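You operate a simulated robot arm through the tools that you are given. There is no shell and no other tool. Be economical: measure what you need, move in short steps, check, and stop when the job is done.

Carry out the task below with a simulated robot arm. There is one attempt and no reset: what you move stays moved.

## Task
Silence the alarm, go back to mains, then switch UNITS and TAPE on.
Fine: MUTE once; feed knob to MAINS before either switch; the display ends on RUNNING.

The check looks at the end state, three seconds after you hand in, the way a careful person would. Anything else that was tipped, shoved, dropped, spilled or broken makes it a failure.

## Robot
A 7-joint arm with a two-finger parallel gripper, fixed in place. Base frame: the origin is at the foot of the arm, x ahead of it, y to its left, z up. Lengths are in mm, angles in degrees, forces in N, time in s.
With the tool pointing down near the work surface it reaches from about 120 to 640 mm from the base axis. Its first joint turns from -66.0 to 66.0 degrees. Payload 2.4 kg.
The tool frame sits at the grasp point between the pads (the TCP): z along the fingers, y along the line on which they close. The tips reach 30 mm beyond it. The gripper opens to 94 mm. The fingers are 28 mm wide and 10 mm thick; the gripper's body (50 by 96 mm) begins 55 mm behind the TCP.
Orientation is told as [roll, pitch, yaw] about the base's x, y, z axes, in that order, counted from this pose: with the fingers straight down and closing along the base's y, the tool's x points along the base's -x, its y along +y and its z along -z.

## Interface
- The arm moves only by the tool servo_tool. Its argument "motion" is a list of rows, each a list of 3 entries, a list of its own where there are three numbers: the shift along the tool's x, y, z in units of 20 mm (1.0 is 20 mm), then the turn, a rotation vector about the tool's x, y, z in units of 6 degrees (1.0 is 6 degrees), then the opening, from 0 (shut) to 1 (fully open). In form: [[[tx, ty, tz], [rx, ry, rz], fingers], ...]. A call has 1 to 8 rows; each row shifts and turns the commanded pose from where the row before left it, along the tool's axes as they then stand. A call with a number of a shift or a turn outside -1 to 1 is refused whole. A row lasts 0.2 s, in which the tool goes at most 50 mm and 8.6 degrees; a call with a longer step from one row to the next is refused whole, and so is a gripper value outside its range. A pose out of reach is approached as far as the arm can. The call stops where the force on the tool passes 40 N (or 10 N more than at its start, if that is more) or the arm is blocked; 0.2 s more then pass. The fingers move at their own pace (about 153 mm/s each) and stop on an object; they squeeze with about 38 N. The grip force told is the motor's: it shows also when the fingers shut on nothing. Time passes only in rows, and 0.2 s behind the last, so rows that do not move let the fingers close. It gives the time, the measured TCP pose, the force on the tool (base axes), the opening and the grip force at its end, in the units of the frame above (readings bear some noise).
- Cameras (640 x 400 px; columns grow to the right, rows downward): "scene" is fixed at [46, 483.2, 1442.4]; the picture's right is [-0.65, -0.76, 0.00], its down [-0.45, 0.38, -0.81] and it looks along [0.61, -0.52, -0.59] (base axes); focal length 354 px, centre (320, 200). "wrist" rides on the gripper at [-37, 0, -58] in the tool frame; the picture's right is [0.00, -1.00, 0.00], its down [0.97, 0.00, -0.24] and it looks along [0.24, 0.00, 0.97] (tool axes); focal length 218 px, centre (320, 200).
- get_image(camera): a new picture of that camera. The clock stands still meanwhile.
- point_at(camera, pixels): there is no depth. For up to 12 entries [column, row, z] of the newest picture of that camera ("zoom" is the newest enlarged one), the place [x, y] in the base frame at which the ray of that pixel passes the height z, good to about 2 mm. The clock stands still meanwhile.
- enlarge(camera, box): a new picture of the part [left, top, right, bottom] of that camera's present view, enlarged. The clock stands still meanwhile.
- job_done(): hands the job in; it is judged then, once.

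Work in short steps. Measure before you move; look again where a grasp or a placing could have gone wrong, and mend it. You have 80 turns and 46 pictures in all, those below and enlarged ones among them. Open the gripper and draw the arm clear of the work before you hand the job in, unless the task says otherwise; then end with one line.

The tools are called by a JSON object that holds its "api" and its "payload". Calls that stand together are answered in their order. servo_tool: Moves the arm, as the interface text tells. Its arguments: {"type":"object","properties":{"motion":{"type":"array","items":{"type":"array"}}},"required":["motion"]} The other tools are called the same way: get_image (camera) takes a picture; point_at (camera, pixels) gives the place at which the rays of pixels pass given heights; enlarge (camera, box) takes an enlarged picture of a part of a camera's view; job_done () hands the job in.

At the start:

```text
t: 0.0
tcp_pos: [444.4, -55.0, 861.0]
tcp_rot: [-0.1, 0.0, 0.0]
force: [0.7, 0.2, -0.4]
opening: 94.1
grip_force: 0.0
```

scene: 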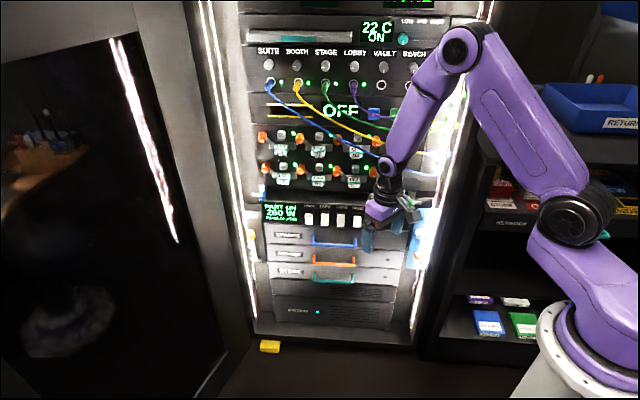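
wrist: 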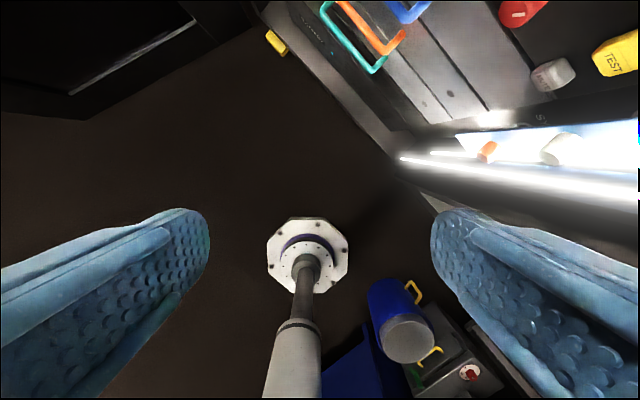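

The scene shows a rack with a panel near (320,215) partly hidden by the gripper. I enlarge it to read the labels.

{"api": "enlarge", "payload": {"camera": "scene", "box": [230, 180, 450, 320]}}

{"api": "enlarge", "payload": {"camera": "scene", "box": [240, 10, 480, 160]}}

{"api": "enlarge", "payload": {"camera": "wrist", "box": [380, 0, 640, 162]}}

```text
2.86 times, centred on (340, 250) of scene
```

zoom: 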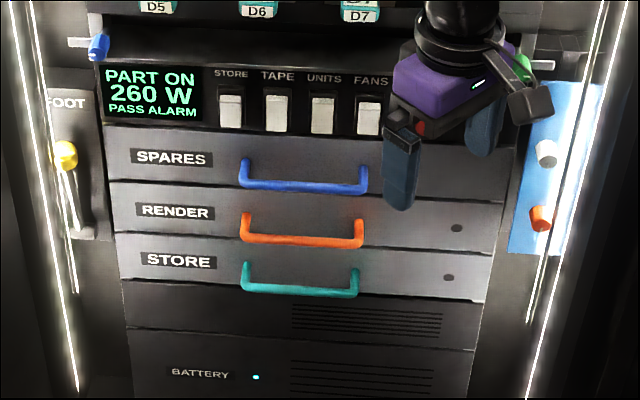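

```text
2.67 times, centred on (360, 85) of scene
```

zoom: 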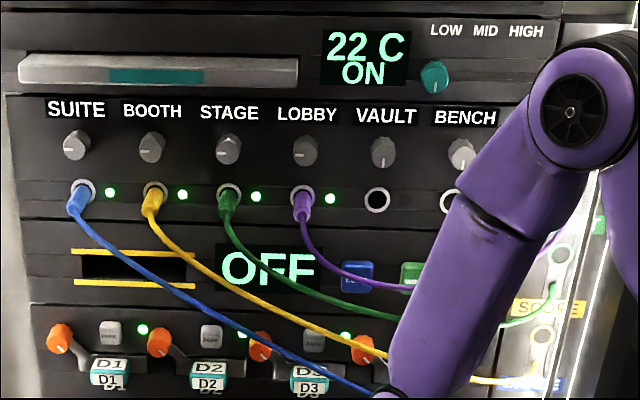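

```text
2.46 times, centred on (510, 81) of wrist
```

zoom: 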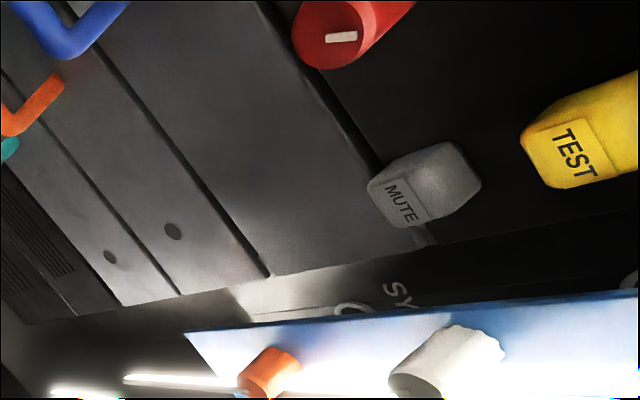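

The wrist view shows a red knob, MUTE (grey) and TEST (yellow) on the panel, hidden in the scene by the gripper. I draw back along -x to clear the view.

{"api": "servo_tool", "payload": {"motion": [[[1, 0, 0], [0, 0, 0], 0.5], [[1, 0, 0], [0, 0, 0], 0.0], [[1, 0, 0], [0, 0, 0], 0], [[1, 0, 0], [0, 0, 0], 0], [[1, 0, 0], [0, 0, 0], 0], [[1, 0, 0], [0, 0, 0], 0], [[1, 0, 0], [0, 0, 0], 0]]}}

{"api": "enlarge", "payload": {"camera": "scene", "box": [250, 180, 450, 305]}}

{"api": "get_image", "payload": {"camera": "wrist"}}

```text
t: 1.6
tcp_pos: [304.8, -54.1, 859.9]
tcp_rot: [0.0, 0.0, 0.0]
force: [0.1, 0.0, -0.2]
opening: 0.1
grip_force: 32.7
```

```text
3.20 times, centred on (350, 242) of scene
```

zoom: 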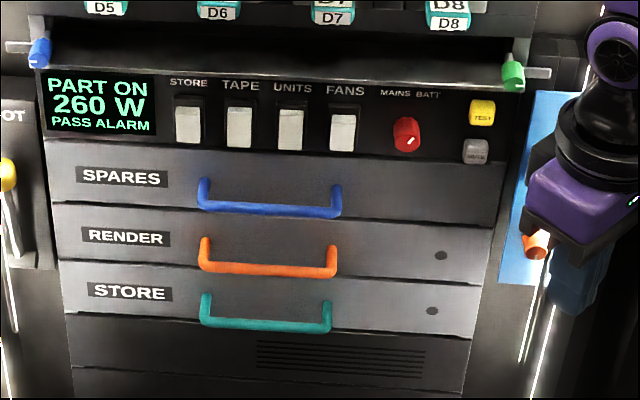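

```text
39 pictures are left
```

wrist: 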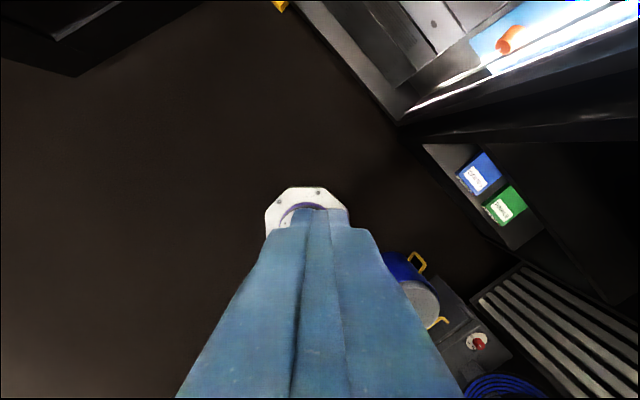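

Now the panel is clear: rockers STORE/TAPE/UNITS/FANS, red knob at zoom (406,135), TEST (481,112), MUTE (476,152). I cast rays at two heights to triangulate and zoom closer.

{"api": "point_at", "payload": {"camera": "zoom", "pixels": [[476, 152, 850], [476, 152, 750], [481, 112, 850], [481, 112, 750], [406, 135, 850], [406, 135, 750], [188, 125, 850], [188, 125, 750]]}}

{"api": "enlarge", "payload": {"camera": "scene", "box": [295, 196, 415, 246]}}

```text
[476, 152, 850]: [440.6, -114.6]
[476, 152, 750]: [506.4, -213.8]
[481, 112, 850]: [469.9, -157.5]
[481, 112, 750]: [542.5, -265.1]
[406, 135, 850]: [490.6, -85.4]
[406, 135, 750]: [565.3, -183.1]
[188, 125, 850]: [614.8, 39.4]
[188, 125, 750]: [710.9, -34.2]
```

```text
5.33 times, centred on (355, 221) of scene
```

zoom: 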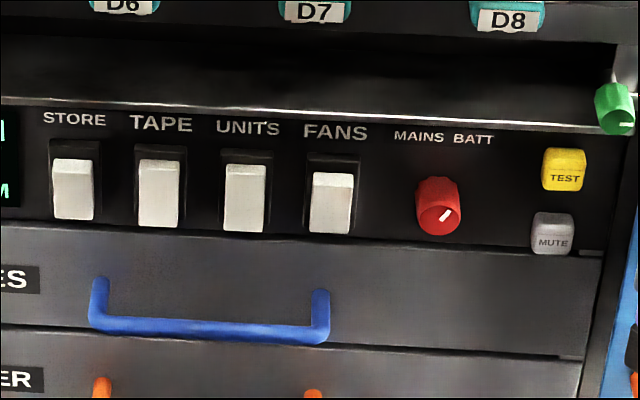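

Knob triangulates at about (565,-183,750), consistent. Next I get the rack's direction from the panel's long edges, and positions of the controls at assumed heights.

{"api": "point_at", "payload": {"camera": "zoom", "pixels": [[10, 222, 720], [575, 259, 720], [10, 99, 780], [590, 130, 780], [75, 190, 750], [158, 194, 750], [245, 198, 750], [332, 203, 750], [438, 212, 750], [553, 235, 728], [565, 172, 775]]}}

```text
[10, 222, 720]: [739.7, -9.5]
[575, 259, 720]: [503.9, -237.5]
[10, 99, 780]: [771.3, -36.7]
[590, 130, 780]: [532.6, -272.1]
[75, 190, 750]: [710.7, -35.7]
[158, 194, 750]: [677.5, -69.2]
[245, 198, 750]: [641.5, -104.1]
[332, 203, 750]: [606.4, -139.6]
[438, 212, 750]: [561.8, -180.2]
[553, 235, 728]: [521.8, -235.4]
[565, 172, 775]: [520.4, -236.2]
```

The rack face runs along (-0.707,-0.707); its outward normal is (-0.707,0.707). I return to x≈440 in front of the knob, yaw by 45° and begin tilting the fingers to horizontal.

{"api": "servo_tool", "payload": {"motion": [[[-1, 0, 0], [0, 0, 0.94], 0], [[-0.66, -0.066, 0], [0, 0, 0.94], 0], [[-0.65, -0.13, 0], [0, 0, 0.94], 0], [[-0.6, -0.2, 0], [0, 0, 0.94], 0], [[-0.6, -0.26, 0], [0, 0, 0.94], 0], [[-0.55, -0.3, 0], [0, 0, 0.94], 0], [[-0.5, -0.35, 0], [0, 0, 0.94], 0], [[-0.5, -0.4, 0], [0, 0, 0.92], 0]]}}

```text
t: 3.4
tcp_pos: [383.2, -113.4, 860.9]
tcp_rot: [0.1, 0.1, -45.1]
force: [0.2, 0.4, -0.6]
opening: 0.0
grip_force: 33.3
```

Now in front of MUTE, yawed correctly. Tilt the fingers 90° about tool y toward the panel.

{"api": "servo_tool", "payload": {"motion": [[[0, 0, 0], [0, -1, 0], 0], [[0, 0, 0], [0, -1, 0], 0], [[0, 0, 0], [0, -1, 0], 0], [[0, 0, 0], [0, -1, 0], 0], [[0, 0, 0], [0, -1, 0], 0], [[0, 0, 0], [0, -1, 0], 0], [[0, 0, 0], [0, -1, 0], 0], [[0, 0, 0], [0, -1, 0], 0]]}}

{"api": "get_image", "payload": {"camera": "wrist"}}

```text
t: 5.2
tcp_pos: [409.2, -110.3, 878.8]
tcp_rot: [-1.7, -41.7, -43.9]
force: [0.2, 1.4, 0.3]
opening: 0.0
grip_force: 33.3
out of reach, approached as far as the arm can: row 1, 2, 7, 8
```

```text
37 pictures are left
```

wrist: 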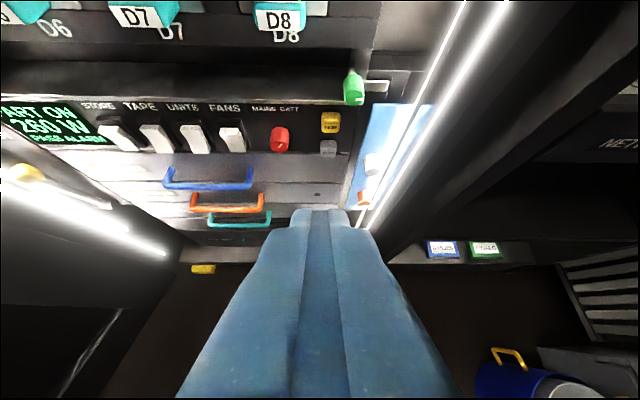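

The panel is plainly seen (knob at 279,138; MUTE 328,149). The arm is folded too tightly here, so I move ~80 mm towards the panel with 48° tilt, then continue tilting.

{"api": "servo_tool", "payload": {"motion": [[[-0.67, 0, 0.74], [0, 0, 0], 0], [[-0.67, 0, 0.74], [0, 0, 0], 0], [[-0.67, 0, 0.74], [0, 0, 0], 0], [[-0.67, 0, 0.74], [0, -1, 0], 0], [[0, 0, 0], [0, -1, 0], 0], [[0, 0, 0], [0, -1, 0], 0]]}}

```text
t: 6.6
tcp_pos: [485.2, -159.6, 879.9]
tcp_rot: [-2.6, -59.7, -42.9]
force: [-0.6, -0.3, -0.2]
opening: 0.2
grip_force: 33.4
out of reach, approached as far as the arm can: row 5, 6
```

The arm can't reach that tilt this high up; the commanded pose is at about (440,-170,861). I lower by 80 mm and see whether the tilt is attained there.

{"api": "servo_tool", "payload": {"motion": [[[0.914, 0.25, 0.407], [0, 0, 0], 0], [[0.914, 0.25, 0.407], [0, 0, 0], 0], [[0.914, 0, 0.407], [0, 0, 0], 0], [[0.914, 0, 0.407], [0, 0, 0], 0], [[0, 0, 0], [0, 0, 0], 0]]}}

{"api": "get_image", "payload": {"camera": "wrist"}}

{"api": "get_image", "payload": {"camera": "scene"}}

```text
t: 7.8
tcp_pos: [504.0, -140.2, 805.8]
tcp_rot: [-2.6, -59.7, -42.9]
force: [-0.4, -0.5, 0.5]
opening: 0.0
grip_force: 32.9
out of reach, approached as far as the arm can: row 1, 3, 4
```

```text
36 pictures are left
```

wrist: 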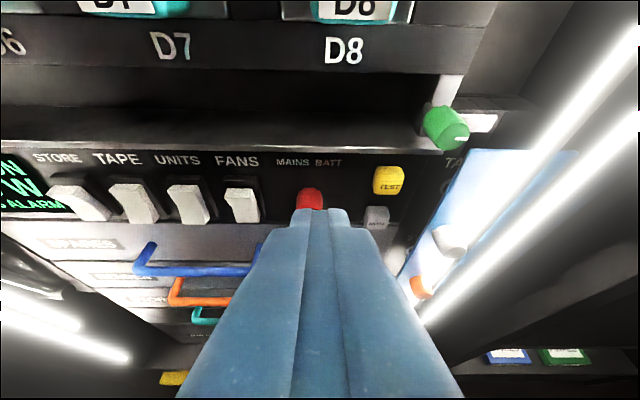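

```text
35 pictures are left
```

scene: 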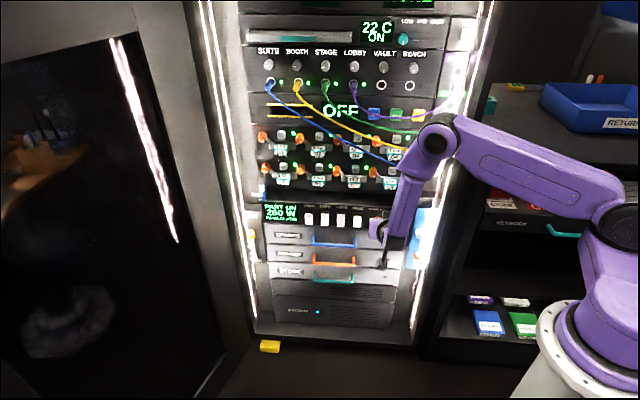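

The pose settled at 60° tilt, facing the panel squarely enough; I'll work at that tilt. I check positions through the wrist picture: MUTE (376,213), TEST (389,180), knob (310,198), rockers.

{"api": "point_at", "payload": {"camera": "wrist", "pixels": [[376, 217, 720], [376, 217, 740], [390, 184, 765], [390, 184, 785], [310, 200, 740], [310, 200, 760], [243, 207, 740], [192, 206, 740], [138, 206, 740], [192, 206, 760], [453, 128, 800], [300, 147, 780]]}}

{"api": "enlarge", "payload": {"camera": "wrist", "box": [240, 120, 480, 270]}}

{"api": "enlarge", "payload": {"camera": "wrist", "box": [0, 120, 280, 250]}}

```text
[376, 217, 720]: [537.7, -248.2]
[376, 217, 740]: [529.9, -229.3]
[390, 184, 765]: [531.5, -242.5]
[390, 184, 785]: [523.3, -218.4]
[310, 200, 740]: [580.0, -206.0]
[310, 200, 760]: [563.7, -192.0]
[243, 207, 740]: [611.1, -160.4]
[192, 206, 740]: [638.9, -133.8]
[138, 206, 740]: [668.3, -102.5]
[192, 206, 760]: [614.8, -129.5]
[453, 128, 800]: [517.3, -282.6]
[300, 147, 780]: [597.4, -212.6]
```

```text
2.67 times, centred on (360, 195) of wrist
```

zoom: 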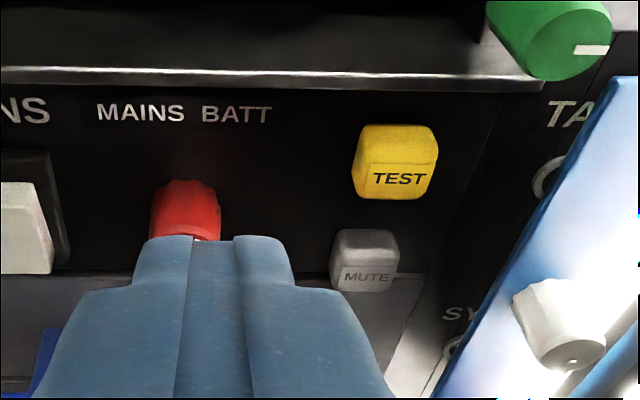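

```text
2.29 times, centred on (140, 185) of wrist
```

zoom: 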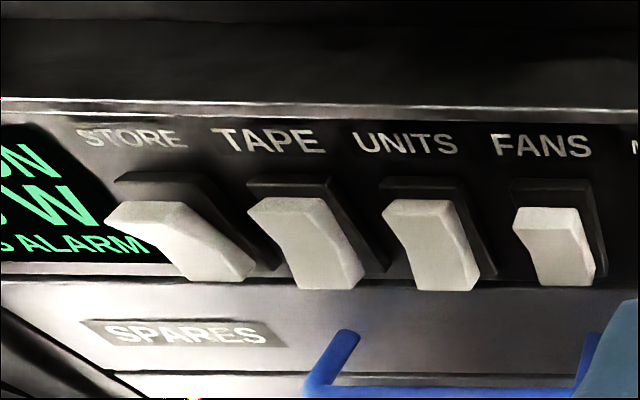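

I triangulate flat labels (MAINS, FANS, TAPE) between both cameras to fix the panel plane.

{"api": "point_at", "payload": {"camera": "scene", "pixels": [[373.4, 221.7, 770], [373.4, 221.7, 790], [358, 220.9, 770], [358, 220.9, 790], [325.2, 219.2, 770], [325.2, 219.2, 790], [398.6, 241.6, 720], [400.8, 229.5, 770]]}}

{"api": "point_at", "payload": {"camera": "wrist", "pixels": [[292.4, 162, 770], [292.4, 162, 790], [237, 183.5, 770], [237, 183.5, 790], [117.5, 181, 770], [117.5, 181, 790], [377, 223, 720], [389.6, 187, 770]]}}

```text
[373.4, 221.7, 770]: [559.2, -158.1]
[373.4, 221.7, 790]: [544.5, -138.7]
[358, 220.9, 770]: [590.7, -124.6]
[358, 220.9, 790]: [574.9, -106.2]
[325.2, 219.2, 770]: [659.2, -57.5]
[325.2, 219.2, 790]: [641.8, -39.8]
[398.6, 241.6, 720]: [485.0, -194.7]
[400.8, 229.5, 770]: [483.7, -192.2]
```

```text
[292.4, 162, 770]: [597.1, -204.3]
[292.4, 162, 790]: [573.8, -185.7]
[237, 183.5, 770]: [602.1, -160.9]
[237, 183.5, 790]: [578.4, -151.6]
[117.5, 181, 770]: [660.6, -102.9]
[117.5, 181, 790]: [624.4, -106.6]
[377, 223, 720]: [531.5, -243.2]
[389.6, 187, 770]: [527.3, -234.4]
```

I forgot the zoom box was widened vertically; repeat with corrected rows.

{"api": "point_at", "payload": {"camera": "scene", "pixels": [[373.4, 209.2, 770], [373.4, 209.2, 790], [358, 208.3, 770], [358, 208.3, 790], [325.2, 206.7, 770], [325.2, 206.7, 790], [398.6, 229.0, 720], [400.8, 216.9, 770]]}}

{"api": "point_at", "payload": {"camera": "wrist", "pixels": [[292.4, 162, 770], [292.4, 162, 790], [237, 161.7, 770], [237, 161.7, 790], [117.5, 158.6, 770], [117.5, 158.6, 790], [377, 223, 720], [389.6, 187, 770]]}}

```text
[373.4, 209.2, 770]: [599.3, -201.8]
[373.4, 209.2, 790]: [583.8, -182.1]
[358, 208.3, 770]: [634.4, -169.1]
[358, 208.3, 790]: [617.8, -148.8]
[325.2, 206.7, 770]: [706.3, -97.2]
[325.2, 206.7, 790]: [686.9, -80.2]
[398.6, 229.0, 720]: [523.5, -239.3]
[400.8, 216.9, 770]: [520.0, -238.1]
```

```text
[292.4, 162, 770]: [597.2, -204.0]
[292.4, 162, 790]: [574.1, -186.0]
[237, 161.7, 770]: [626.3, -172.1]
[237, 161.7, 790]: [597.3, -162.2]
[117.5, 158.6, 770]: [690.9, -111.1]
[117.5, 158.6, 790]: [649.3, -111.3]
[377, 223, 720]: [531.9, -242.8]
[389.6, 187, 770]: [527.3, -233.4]
```

Panel plane is at n≈-570 (n=(y-x)/√2), MUTE face n≈-540, z≈720, lateral t≈-202; knob t≈-269, z≈750. I move to a standoff in front of MUTE: TCP about (465,-179,725).

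{"api": "servo_tool", "payload": {"motion": [[[0.8875, -0.664, 0.52], [0, 0, 0], 0], [[0.8875, -0.664, 0.52], [0, 0, 0], 0], [[0.8875, -0.664, 0.52], [0, 0, 0], 0], [[0.8875, -0.664, 0.52], [0, 0, 0], 0], [[0, 0, 0], [0, 0, 0], 0]]}}

{"api": "enlarge", "payload": {"camera": "wrist", "box": [160, 60, 480, 260]}}

```text
t: 9.0
tcp_pos: [513.2, -164.4, 724.9]
tcp_rot: [-2.6, -59.7, -42.9]
force: [-0.4, 0.6, 0.2]
opening: 0.0
grip_force: 32.9
out of reach, approached as far as the arm can: row 1, 2, 3, 4
```

```text
2.00 times, centred on (320, 160) of wrist
```

zoom: 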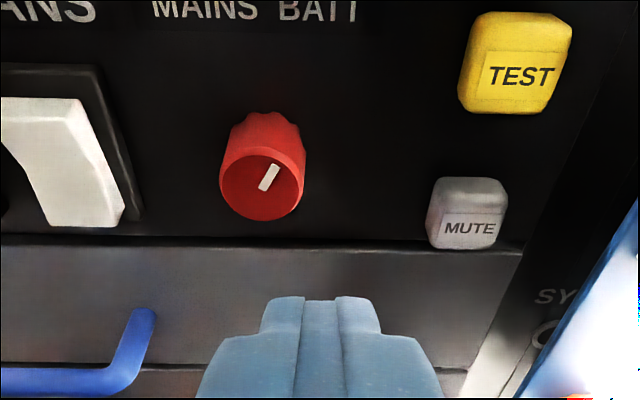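

Reach shortfall: the TCP stopped at (513,-164,725), n=-479. Target contact for MUTE is TCP≈(503,-217), reachable; I make a diagonal move part-way to about (496,-206,725).

{"api": "servo_tool", "payload": {"motion": [[[-0.2, -1, 0.4], [0, 0, 0], 0], [[-0.2, -1, 0.4], [0, 0, 0], 0], [[0, 0, 0], [0, 0, 0], 0]]}}

```text
t: 9.8
tcp_pos: [521.1, -201.2, 723.0]
tcp_rot: [-2.7, -59.6, -42.8]
force: [0.2, -0.5, 0.2]
opening: 0.0
grip_force: 33.1
out of reach, approached as far as the arm can: row 1, 2
```

It slid inward to n≈-511, close to MUTE's side. I back off 40 mm and reduce the tilt by 15°, which should restore free movement.

{"api": "servo_tool", "payload": {"motion": [[[0.5, 0, -0.86], [0, 0, 0], 0], [[0.5, 0, -0.86], [0, 1, 0], 0], [[0, 0, 0], [0, 1, 0], 0], [[0, 0, 0], [0, 0.5, 0], 0], [[0, 0, 0], [0, 0, 0], 0]]}}

```text
t: 11.0
tcp_pos: [505.7, -169.7, 721.2]
tcp_rot: [-1.5, -44.7, -44.0]
force: [0.0, 0.1, 0.2]
opening: 0.0
grip_force: 33.3
out of reach, approached as far as the arm can: row 1
```

Tilt is now 45° and followed. I shift sideways to MUTE's lateral position with a standoff (TCP ≈ (489,-204,733)) and look.

{"api": "servo_tool", "payload": {"motion": [[[-0.43, -0.89, 0], [0, 0, 0], 0], [[-0.43, -0.89, 0], [0, 0, 0], 0], [[0, 0, 0], [0, 0, 0], 0]]}}

{"api": "enlarge", "payload": {"camera": "wrist", "box": [200, 60, 440, 210]}}

{"api": "enlarge", "payload": {"camera": "scene", "box": [290, 180, 450, 280]}}

```text
t: 11.8
tcp_pos: [494.4, -203.6, 733.3]
tcp_rot: [-2.2, -44.5, -43.8]
force: [0.3, -0.7, -0.4]
opening: 0.0
grip_force: 32.5
out of reach, approached as far as the arm can: row 2
```

```text
2.67 times, centred on (320, 135) of wrist
```

zoom: 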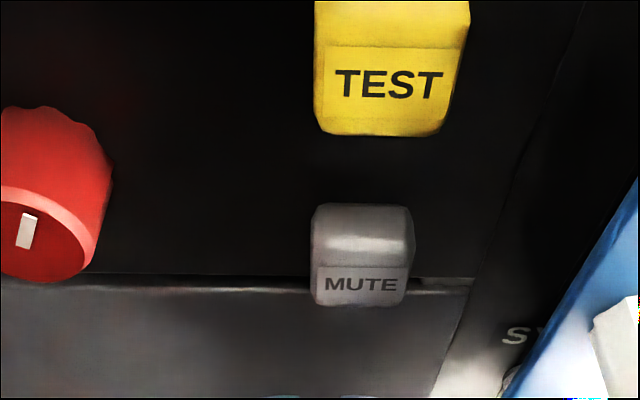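

```text
4.00 times, centred on (370, 230) of scene
```

zoom: 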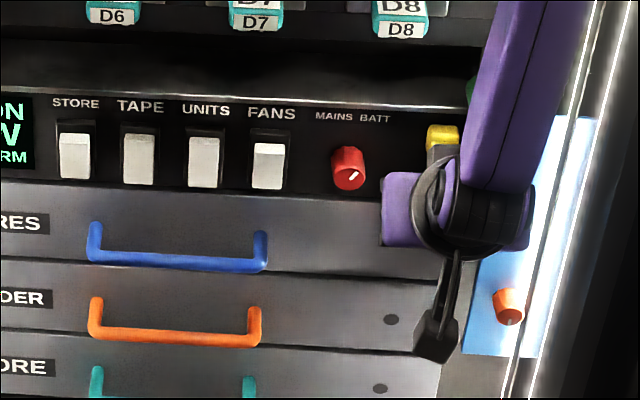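

MUTE in the wrist view (zoom 362,285) is a bit right of the finger centreline. I get its place at the face height.

{"api": "get_image", "payload": {"camera": "wrist"}}

{"api": "point_at", "payload": {"camera": "wrist", "pixels": [[335.6, 166, 712], [335.6, 166, 720], [335.6, 166, 728], [340, 92, 770]]}}

```text
29 pictures are left
```

wrist: 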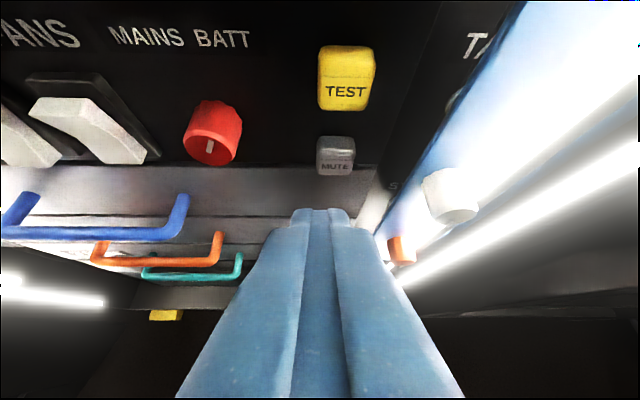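

```text
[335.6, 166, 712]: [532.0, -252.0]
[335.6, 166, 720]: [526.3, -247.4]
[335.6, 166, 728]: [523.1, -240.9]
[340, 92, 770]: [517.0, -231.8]
```

The contact edge sits near n=-525, t=-205, z=722; MUTE centre is about t=-199, z≈718. I correct laterally 6 mm, and go forward 15 mm.

{"api": "servo_tool", "payload": {"motion": [[[0.1, -0.3, 0.1], [0, 0, 0], 0], [[-0.18, 0, 0.18], [0, 0, 0], 0], [[-0.18, 0, 0.18], [0, 0, 0], 0], [[-0.18, 0, 0.18], [0, 0, 0], 0]]}}

{"api": "enlarge", "payload": {"camera": "wrist", "box": [200, 100, 440, 250]}}

```text
t: 12.8
tcp_pos: [506.9, -217.3, 732.4]
tcp_rot: [-1.5, -44.7, -44.0]
force: [-0.8, -0.9, -0.2]
opening: 0.1
grip_force: 33.0
out of reach, approached as far as the arm can: row 1
```

```text
2.67 times, centred on (320, 175) of wrist
```

zoom: 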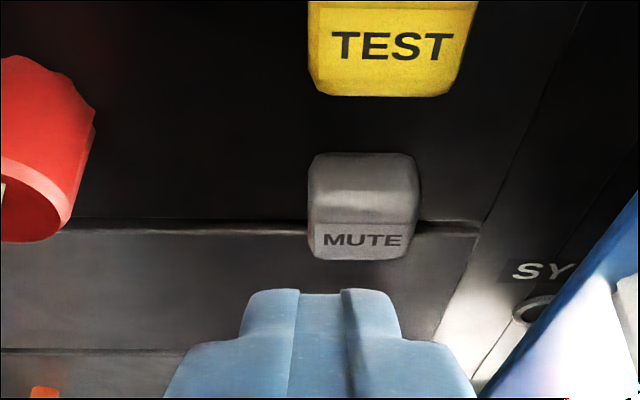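

Not yet touching; the finger is ~5 mm left of MUTE's centre. I move 5 mm right and another ~8 mm forward.

{"api": "servo_tool", "payload": {"motion": [[[0, -0.25, 0], [0, 0, 0], 0], [[-0.14, 0, 0.14], [0, 0, 0], 0], [[-0.14, 0, 0.14], [0, 0, 0], 0]]}}

{"api": "enlarge", "payload": {"camera": "wrist", "box": [200, 100, 440, 250]}}

```text
t: 13.6
tcp_pos: [507.6, -228.4, 732.2]
tcp_rot: [-1.6, -44.7, -43.9]
force: [0.1, 0.1, 0.6]
opening: 0.1
grip_force: 32.9
```

```text
2.67 times, centred on (320, 175) of wrist
```

zoom: 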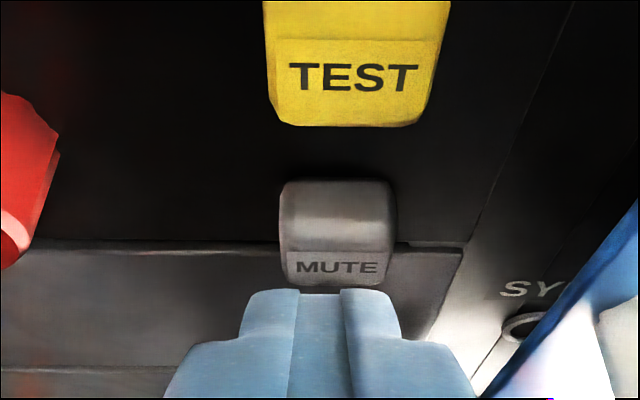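

Fingertip lies just in front of MUTE's lower edge with no force yet. I creep forward in 3 mm steps.

{"api": "servo_tool", "payload": {"motion": [[[-0.11, 0, 0.11], [0, 0, 0], 0], [[-0.11, 0, 0.11], [0, 0, 0], 0], [[-0.11, 0, 0.11], [0, 0, 0], 0]]}}

{"api": "enlarge", "payload": {"camera": "wrist", "box": [200, 100, 440, 250]}}

```text
t: 14.4
tcp_pos: [515.6, -234.3, 731.4]
tcp_rot: [-1.6, -44.7, -43.9]
force: [0.7, -0.8, -0.2]
opening: 0.2
grip_force: 33.0
```

```text
2.67 times, centred on (320, 175) of wrist
```

zoom: 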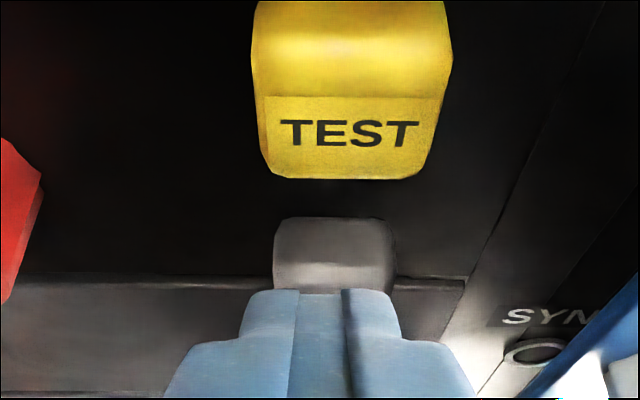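

The tip now covers MUTE's label, so it's in front of the face. Continue creeping.

{"api": "servo_tool", "payload": {"motion": [[[-0.1, 0, 0.1], [0, 0, 0], 0], [[-0.1, 0, 0.1], [0, 0, 0], 0], [[0, 0, 0], [0, 0, 0], 0]]}}

{"api": "enlarge", "payload": {"camera": "scene", "box": [250, 180, 450, 305]}}

```text
t: 15.2
tcp_pos: [518.7, -238.1, 731.2]
tcp_rot: [-1.6, -44.7, -44.1]
force: [0.7, -0.8, 0.1]
opening: 0.1
grip_force: 32.4
```

```text
3.20 times, centred on (350, 242) of scene
```

zoom: 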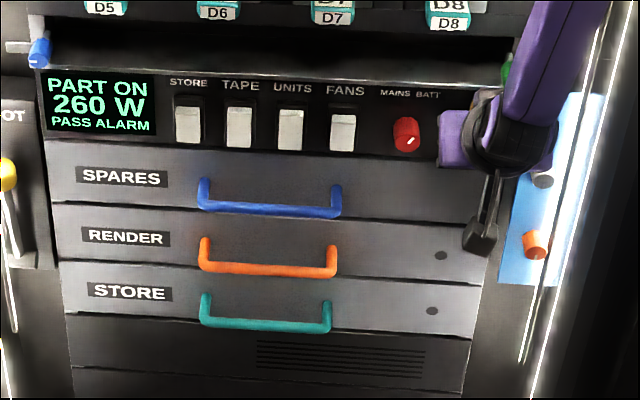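

Still "ALARM" and no force. Continue forward slowly.

{"api": "servo_tool", "payload": {"motion": [[[-0.1, 0, 0.1], [0, 0, 0], 0], [[-0.1, 0, 0.1], [0, 0, 0], 0], [[0, 0, 0], [0, 0, 0], 0]]}}

{"api": "enlarge", "payload": {"camera": "wrist", "box": [200, 100, 440, 250]}}

```text
t: 16.0
tcp_pos: [522.1, -242.2, 731.3]
tcp_rot: [-1.5, -44.7, -44.0]
force: [-0.7, 0.2, -0.3]
opening: 0.0
grip_force: 33.0
```

```text
2.67 times, centred on (320, 175) of wrist
```

zoom: 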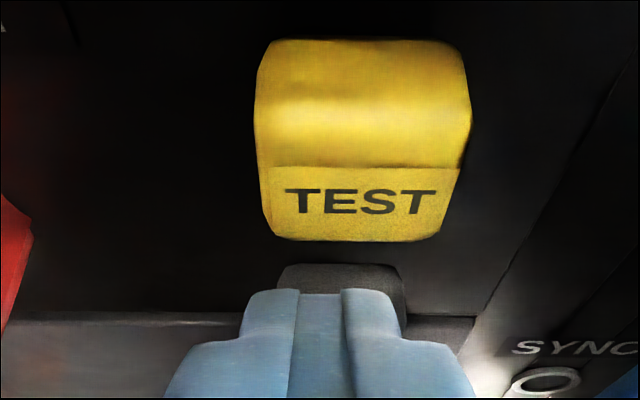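

Still no force; the tip is about at n=-572 and MUTE lies right ahead; TEST remains ~15 mm clear of the finger. Continue gently.

{"api": "servo_tool", "payload": {"motion": [[[-0.1, 0, 0.1], [0, 0, 0], 0], [[-0.1, 0, 0.1], [0, 0, 0], 0], [[0, 0, 0], [0, 0, 0], 0]]}}

{"api": "enlarge", "payload": {"camera": "scene", "box": [250, 180, 450, 305]}}

```text
t: 16.8
tcp_pos: [526.1, -245.8, 731.5]
tcp_rot: [-1.5, -44.7, -44.0]
force: [0.2, -0.3, 0.1]
opening: 0.2
grip_force: 33.0
```

```text
3.20 times, centred on (350, 242) of scene
```

zoom: 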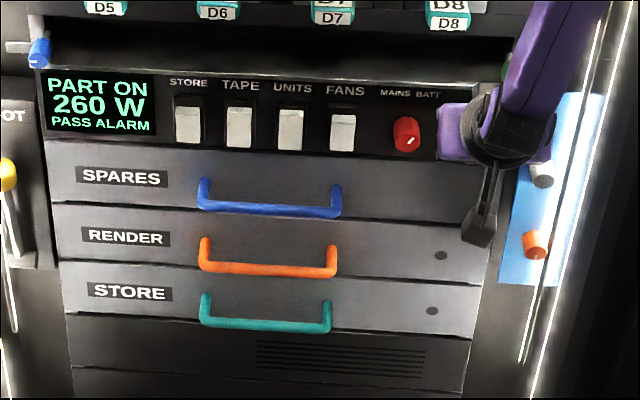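

No change yet. I look at the tip with the wrist camera.

{"api": "enlarge", "payload": {"camera": "wrist", "box": [240, 140, 400, 240]}}

```text
4.00 times, centred on (320, 190) of wrist
```

zoom: 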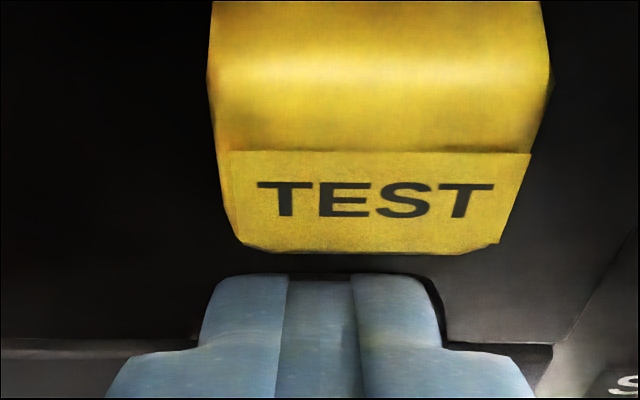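

Triangulating again with all views, MUTE is lower and deeper than I assumed: centre z≈702, face n≈-567; the tip (z≈720) is passing above it. I back off 26 mm and lower 20 mm.

{"api": "servo_tool", "payload": {"motion": [[[0.46, 0, -0.46], [0, 0, 0], 0], [[0.46, 0, -0.46], [0, 0, 0], 0], [[0.35, 0, 0.35], [0, 0, 0], 0], [[0.35, 0, 0.35], [0, 0, 0], 0], [[0, 0, 0], [0, 0, 0], 0]]}}

{"api": "enlarge", "payload": {"camera": "wrist", "box": [200, 100, 440, 250]}}

```text
t: 18.0
tcp_pos: [508.0, -227.9, 711.0]
tcp_rot: [-1.6, -44.7, -44.0]
force: [-0.1, -0.2, -0.8]
opening: 0.0
grip_force: 33.1
```

```text
2.67 times, centred on (320, 175) of wrist
```

zoom: 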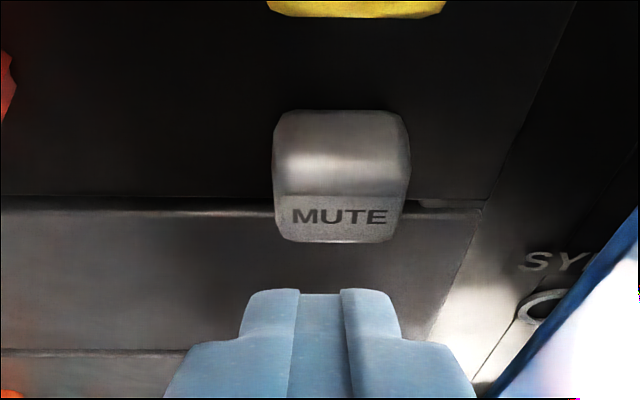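

Contact edge now at z≈700, n≈-551, facing MUTE. Advance in small steps.

{"api": "servo_tool", "payload": {"motion": [[[-0.14, 0, 0.14], [0, 0, 0], 0], [[-0.14, 0, 0.14], [0, 0, 0], 0], [[-0.1, 0, 0.1], [0, 0, 0], 0], [[0, 0, 0], [0, 0, 0], 0]]}}

```text
t: 19.0
tcp_pos: [517.4, -234.8, 712.6]
tcp_rot: [-1.4, -44.8, -44.0]
force: [0.0, -0.5, 0.5]
opening: 0.0
grip_force: 33.3
```

Tip at n≈-563, no force yet. Continue with 2 mm steps.

{"api": "servo_tool", "payload": {"motion": [[[-0.08, 0, 0.08], [0, 0, 0], 0], [[-0.08, 0, 0.08], [0, 0, 0], 0], [[0, 0, 0], [0, 0, 0], 0]]}}

{"api": "enlarge", "payload": {"camera": "wrist", "box": [200, 100, 440, 250]}}

```text
t: 19.8
tcp_pos: [519.9, -238.2, 712.7]
tcp_rot: [-1.5, -44.6, -43.9]
force: [0.2, 0.5, -0.1]
opening: 0.0
grip_force: 33.4
```

```text
2.67 times, centred on (320, 175) of wrist
```

zoom: 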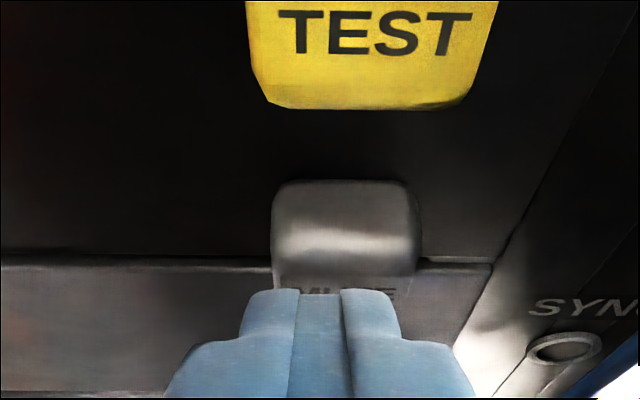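

The tip is over the middle of the MUTE label, still no force. Two more 2 mm steps, then check the display.

{"api": "servo_tool", "payload": {"motion": [[[-0.08, 0, 0.08], [0, 0, 0], 0], [[-0.08, 0, 0.08], [0, 0, 0], 0], [[0, 0, 0], [0, 0, 0], 0]]}}

{"api": "enlarge", "payload": {"camera": "scene", "box": [250, 180, 450, 305]}}

```text
t: 20.6
tcp_pos: [523.1, -241.2, 712.7]
tcp_rot: [-1.5, -44.8, -43.9]
force: [-0.2, 1.5, -1.0]
opening: 0.1
grip_force: 32.9
```

```text
3.20 times, centred on (350, 242) of scene
```

zoom: 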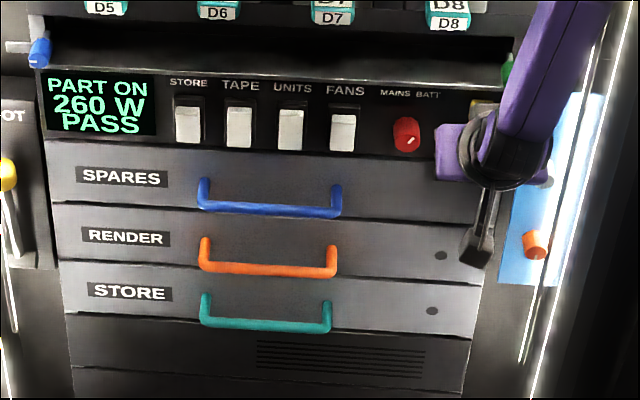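

"ALARM" is gone — MUTE pressed once. I back straight out 45 mm, then shift left ~64 mm and up 25 mm towards the knob, opening the fingers to about 45 mm.

{"api": "servo_tool", "payload": {"motion": [[[0.5, 0, -0.5], [0, 0, 0], 0], [[0.5, 0, -0.5], [0, 0, 0], 0], [[0.5, 0, -0.5], [0, 0, 0], 0], [[-0.22, 0.8, -0.22], [0, 0, 0], 0.48], [[-0.22, 0.8, -0.22], [0, 0, 0], 0.48], [[-0.22, 0.8, -0.22], [0, 0, 0], 0.48], [[-0.22, 0.8, -0.22], [0, 0, 0], 0.48], [[0, 0, 0], [0, 0, 0], 0.48]]}}

{"api": "get_image", "payload": {"camera": "wrist"}}

```text
t: 22.4
tcp_pos: [541.6, -165.7, 737.3]
tcp_rot: [-1.5, -44.7, -44.0]
force: [-0.5, -0.5, 0.2]
opening: 45.3
grip_force: 0.2
out of reach, approached as far as the arm can: row 3
```

```text
18 pictures are left
```

wrist: 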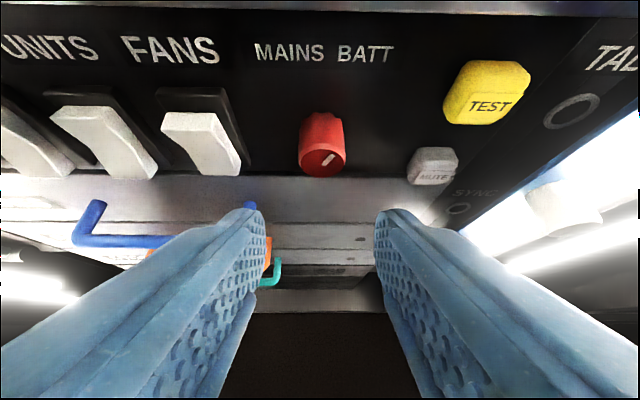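

Knob is centred between the fingers (col 322), its face at n≈-549, z≈727. I advance 45 mm with fingers open to straddle it.

{"api": "servo_tool", "payload": {"motion": [[[-0.42, 0, 0.375], [0, 0, 0], 0.48], [[-0.42, 0, 0.375], [0, 0, 0], 0.48], [[-0.42, 0, 0.375], [0, 0, 0], 0.48], [[-0.42, 0, 0.375], [0, 0, 0], 0.48], [[0, 0, 0], [0, 0, 0], 0.48]]}}

{"api": "get_image", "payload": {"camera": "wrist"}}

```text
t: 23.6
tcp_pos: [573.8, -198.0, 739.4]
tcp_rot: [-1.5, -44.6, -43.9]
force: [0.8, 0.5, 0.3]
opening: 45.1
grip_force: 0.1
```

```text
17 pictures are left
```

wrist: 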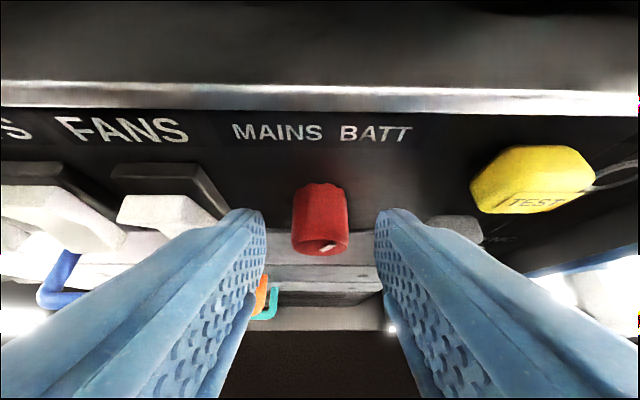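

Knob lies centred between the pads (320,220). I close on it.

{"api": "servo_tool", "payload": {"motion": [[[0, 0, 0], [0, 0, 0], 0.3], [[0, 0, 0], [0, 0, 0], 0.1], [[0, 0, 0], [0, 0, 0], 0.1]]}}

```text
t: 24.4
tcp_pos: [573.9, -197.7, 739.1]
tcp_rot: [-1.6, -44.7, -44.1]
force: [0.0, -0.3, -0.2]
opening: 24.9
grip_force: 44.7
```

Gripped at 24.9 mm. I rotate the tool counter-clockwise about the knob's axis (-f = (0.71,0,-0.70) in tool axes) by 24°, with TCP following the arc.

{"api": "servo_tool", "payload": {"motion": [[[0.002, 0.063, 0.002], [0.713, 0, -0.701], 0.1], [[0.002, 0.063, 0.002], [0.713, 0, -0.701], 0.1], [[0.002, 0.063, 0.002], [0.713, 0, -0.701], 0.1], [[0.002, 0.063, 0.002], [0.713, 0, -0.701], 0.1]]}}

```text
t: 25.4
tcp_pos: [579.6, -189.3, 738.1]
tcp_rot: [-33.0, -39.6, -22.0]
force: [14.8, 13.7, -9.0]
opening: 24.0
grip_force: 45.1
```

Some side force (≈20 N, pushing left), suggesting the axis is a bit farther from the TCP than assumed. I look at the knob.

{"api": "get_image", "payload": {"camera": "wrist"}}

{"api": "enlarge", "payload": {"camera": "scene", "box": [250, 180, 450, 305]}}

```text
16 pictures are left
```

wrist: 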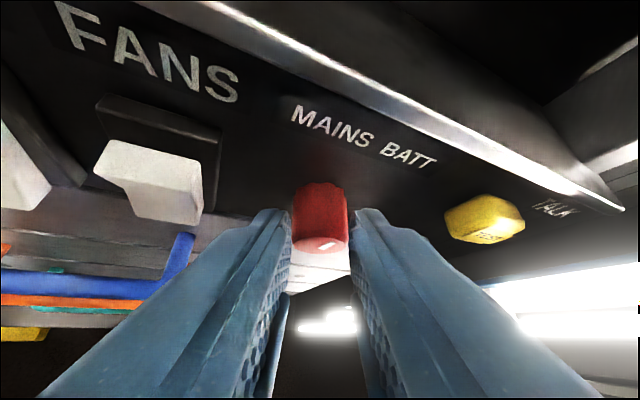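

```text
3.20 times, centred on (350, 242) of scene
```

zoom: 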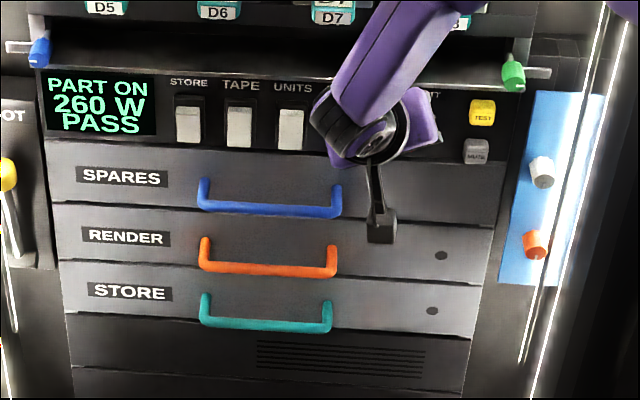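

The mark kept its place relative to the fingers, so the knob turns along. I continue with a slightly larger arc.

{"api": "servo_tool", "payload": {"motion": [[[0.003, 0.14, 0.003], [0.713, 0, -0.701], 0.1], [[0.003, 0.12, 0.003], [0.713, 0, -0.701], 0.1], [[0.003, 0.1, 0.003], [0.713, 0, -0.701], 0.1]]}}

```text
t: 26.2
tcp_pos: [585.0, -183.0, 732.6]
tcp_rot: [-52.5, -31.0, -10.5]
force: [21.7, 18.0, -6.1]
opening: 23.5
grip_force: 44.8
```

42° turned; side force 28 N still points left. I add a bit more left shift and turn on 12°.

{"api": "servo_tool", "payload": {"motion": [[[0, 0.22, 0], [0.713, 0, -0.701], 0.1], [[0, 0.22, 0], [0.713, 0, -0.701], 0.1]]}}

{"api": "enlarge", "payload": {"camera": "wrist", "box": [220, 100, 420, 225]}}

```text
t: 26.8
tcp_pos: [588.9, -181.4, 727.6]
tcp_rot: [-63.8, -23.7, -5.5]
force: [4.5, 23.0, 12.9]
opening: 23.1
grip_force: 44.8
```

```text
3.20 times, centred on (320, 162) of wrist
```

zoom: 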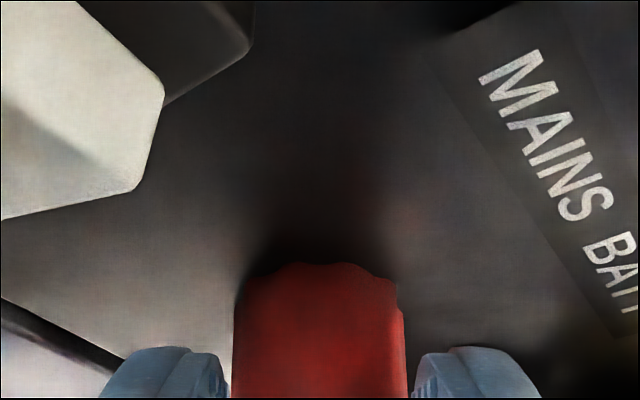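

54° turned. Check whether the display has changed.

{"api": "enlarge", "payload": {"camera": "scene", "box": [255, 185, 425, 290]}}

```text
3.76 times, centred on (340, 238) of scene
```

zoom: 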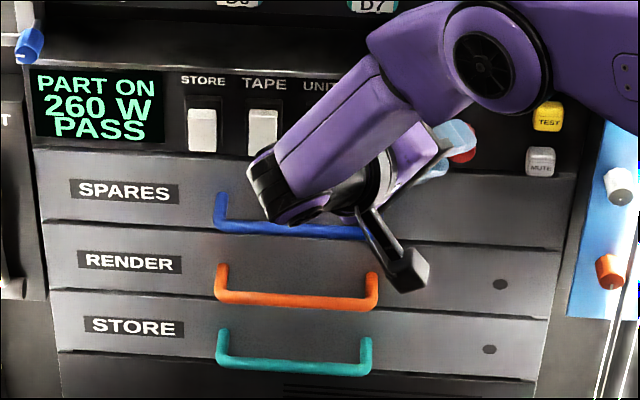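

Display hasn't changed; the force is now mainly radial. I turn 18° more with a slight outward relief.

{"api": "servo_tool", "payload": {"motion": [[[-0.07, 0.1, -0.07], [0.713, 0, -0.701], 0.1], [[-0.05, 0.1, -0.05], [0.713, 0, -0.701], 0.1], [[0, 0.1, 0], [0.713, 0, -0.701], 0.1]]}}

```text
t: 27.6
tcp_pos: [559.2, -180.2, 730.8]
tcp_rot: [-77.3, -12.3, -2.3]
force: [-0.1, 0.4, -0.2]
opening: 9.6
grip_force: 0.0
out of reach, approached as far as the arm can: row 2, 3
```

The arm ran out of reach and slid off the knob. I look at the result.

{"api": "get_image", "payload": {"camera": "wrist"}}

{"api": "enlarge", "payload": {"camera": "scene", "box": [255, 185, 425, 290]}}

```text
12 pictures are left
```

wrist: 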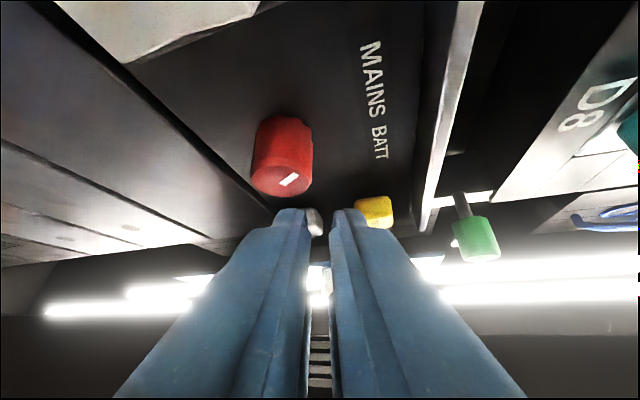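

```text
3.76 times, centred on (340, 238) of scene
```

zoom: 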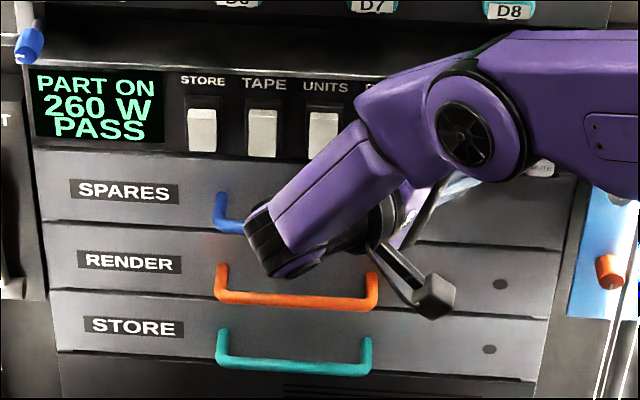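

The knob's mark seems to point upper-left now (≈37° left), and nothing else looks disturbed. I draw back 40 mm and begin to undo the roll.

{"api": "servo_tool", "payload": {"motion": [[[0.7, 0, -0.7], [0, 0, 0], 0], [[0.7, 0, -0.7], [0, 0, 0], 0], [[0, 0, 0], [-0.713, 0, 0.701], 0], [[0, 0, 0], [-0.713, 0, 0.701], 0], [[0, 0, 0], [-0.713, 0, 0.701], 0], [[0, 0, 0], [-0.713, 0, 0.701], 0], [[0, 0, 0], [-0.713, 0, 0.701], 0], [[0, 0, 0], [-0.713, 0, 0.701], 0]]}}

```text
t: 29.4
tcp_pos: [533.8, -149.3, 730.6]
tcp_rot: [-46.7, -34.3, -14.2]
force: [-0.6, -0.1, -0.7]
opening: 0.0
grip_force: 33.0
```

Continue undoing the roll (about 36° more) and look at the knob.

{"api": "servo_tool", "payload": {"motion": [[[0, 0, 0], [-0.713, 0, 0.701], 0], [[0, 0, 0], [-0.713, 0, 0.701], 0], [[0, 0, 0], [-0.713, 0, 0.701], 0], [[0, 0, 0], [-0.713, 0, 0.701], 0], [[0, 0, 0], [-0.713, 0, 0.701], 0], [[0, 0, 0], [-0.713, 0, 0.701], 0], [[0, 0, 0], [0, 0, 0], 0]]}}

{"api": "get_image", "payload": {"camera": "wrist"}}

```text
t: 31.0
tcp_pos: [533.5, -148.5, 730.4]
tcp_rot: [-1.4, -44.7, -44.0]
force: [0.1, 0.3, -0.1]
opening: 0.0
grip_force: 33.4
```

```text
10 pictures are left
```

wrist: 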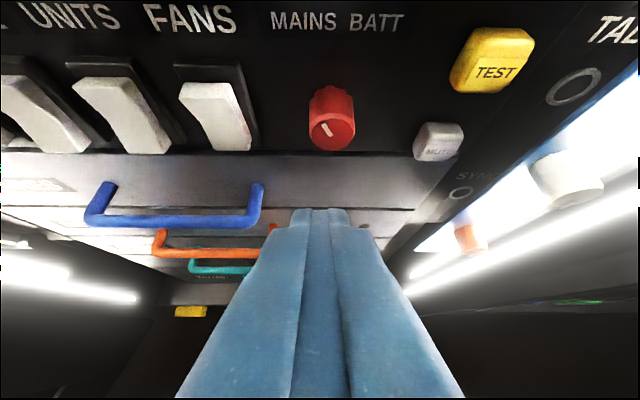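

The knob's mark now points upper-left towards MAINS. I check it and the display closely in the scene view.

{"api": "enlarge", "payload": {"camera": "scene", "box": [262, 190, 412, 250]}}

```text
4.27 times, centred on (337, 220) of scene
```

zoom: 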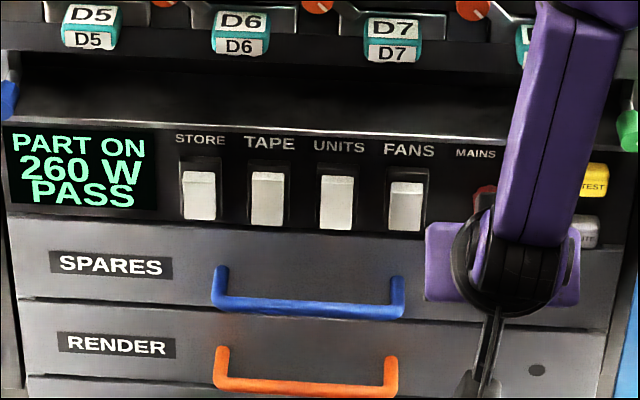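

The knob is hidden there; I zoom in on it through the wrist camera to measure the mark's angle.

{"api": "enlarge", "payload": {"camera": "wrist", "box": [270, 60, 390, 135]}}

```text
5.33 times, centred on (330, 98) of wrist
```

zoom: 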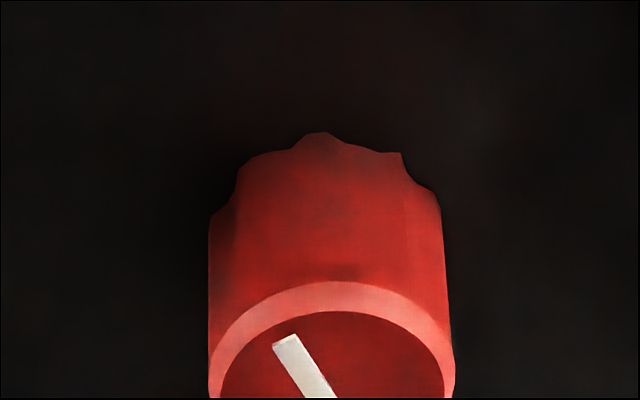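

The mark is ~25° left, mirror of its initial ~28° right: on MAINS. Now I inspect the rockers in the wrist view to tell which end of UNITS/TAPE sticks out.

{"api": "enlarge", "payload": {"camera": "wrist", "box": [0, 30, 270, 190]}}

{"api": "point_at", "payload": {"camera": "wrist", "pixels": [[135, 118, 725], [215, 118, 725], [55, 118, 725], [330, 130, 727]]}}

```text
2.37 times, centred on (135, 110) of wrist
```

zoom: 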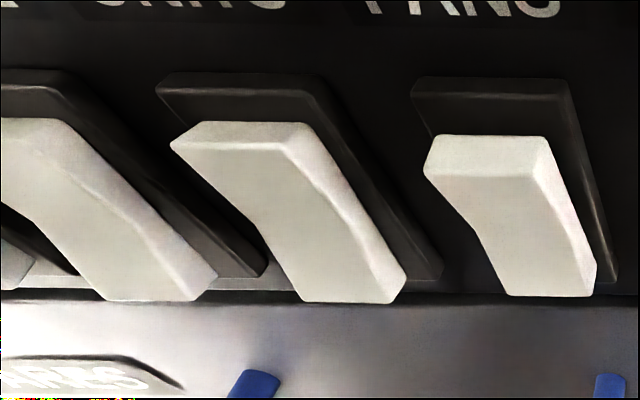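

```text
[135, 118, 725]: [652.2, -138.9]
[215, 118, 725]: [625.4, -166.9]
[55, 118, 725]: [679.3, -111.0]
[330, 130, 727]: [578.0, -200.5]
```

UNITS and TAPE have their lower ends sticking out (FANS has its upper end out), so I press the lower ends. I locate the lower end of UNITS and TAPE.

{"api": "point_at", "payload": {"camera": "wrist", "pixels": [[144, 139, 705], [144, 139, 715], [60, 139, 705], [60, 139, 715], [227, 139, 705], [227, 139, 715]]}}

{"api": "point_at", "payload": {"camera": "scene", "pixels": [[337, 221, 705], [337, 221, 715], [320.8, 220, 705], [320.8, 220, 715]]}}

```text
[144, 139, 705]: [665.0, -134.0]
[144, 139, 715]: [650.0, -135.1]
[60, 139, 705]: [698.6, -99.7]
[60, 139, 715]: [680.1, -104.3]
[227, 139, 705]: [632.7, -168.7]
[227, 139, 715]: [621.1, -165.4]
```

```text
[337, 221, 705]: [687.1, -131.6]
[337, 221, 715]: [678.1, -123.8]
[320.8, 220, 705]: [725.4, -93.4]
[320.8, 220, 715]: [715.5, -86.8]
```

UNITS' lower end: t≈-377, n≈-566, z≈705. I shift 105 mm left at standoff, slightly down, then 20 mm forward.

{"api": "servo_tool", "payload": {"motion": [[[0.05, 0.9, 0.05], [0, 0, 0], 0], [[0.05, 0.9, 0.05], [0, 0, 0], 0], [[0.05, 0.9, 0.05], [0, 0, 0], 0], [[0.05, 0.9, 0.05], [0, 0, 0], 0], [[0.05, 0.9, 0.05], [0, 0, 0], 0], [[0.05, 0.75, 0.05], [0, 0, 0], 0], [[-0.7, 0, 0.7], [0, 0, 0], 0], [[0, 0, 0], [0, 0, 0], 0]]}}

{"api": "get_image", "payload": {"camera": "wrist"}}

```text
t: 32.8
tcp_pos: [621.2, -90.9, 719.1]
tcp_rot: [-1.5, -44.6, -44.0]
force: [0.3, 0.0, -0.2]
opening: 0.0
grip_force: 33.0
```

```text
6 pictures are left
```

wrist: 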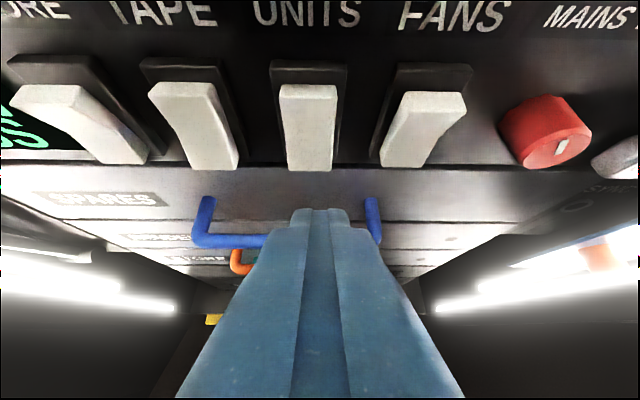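

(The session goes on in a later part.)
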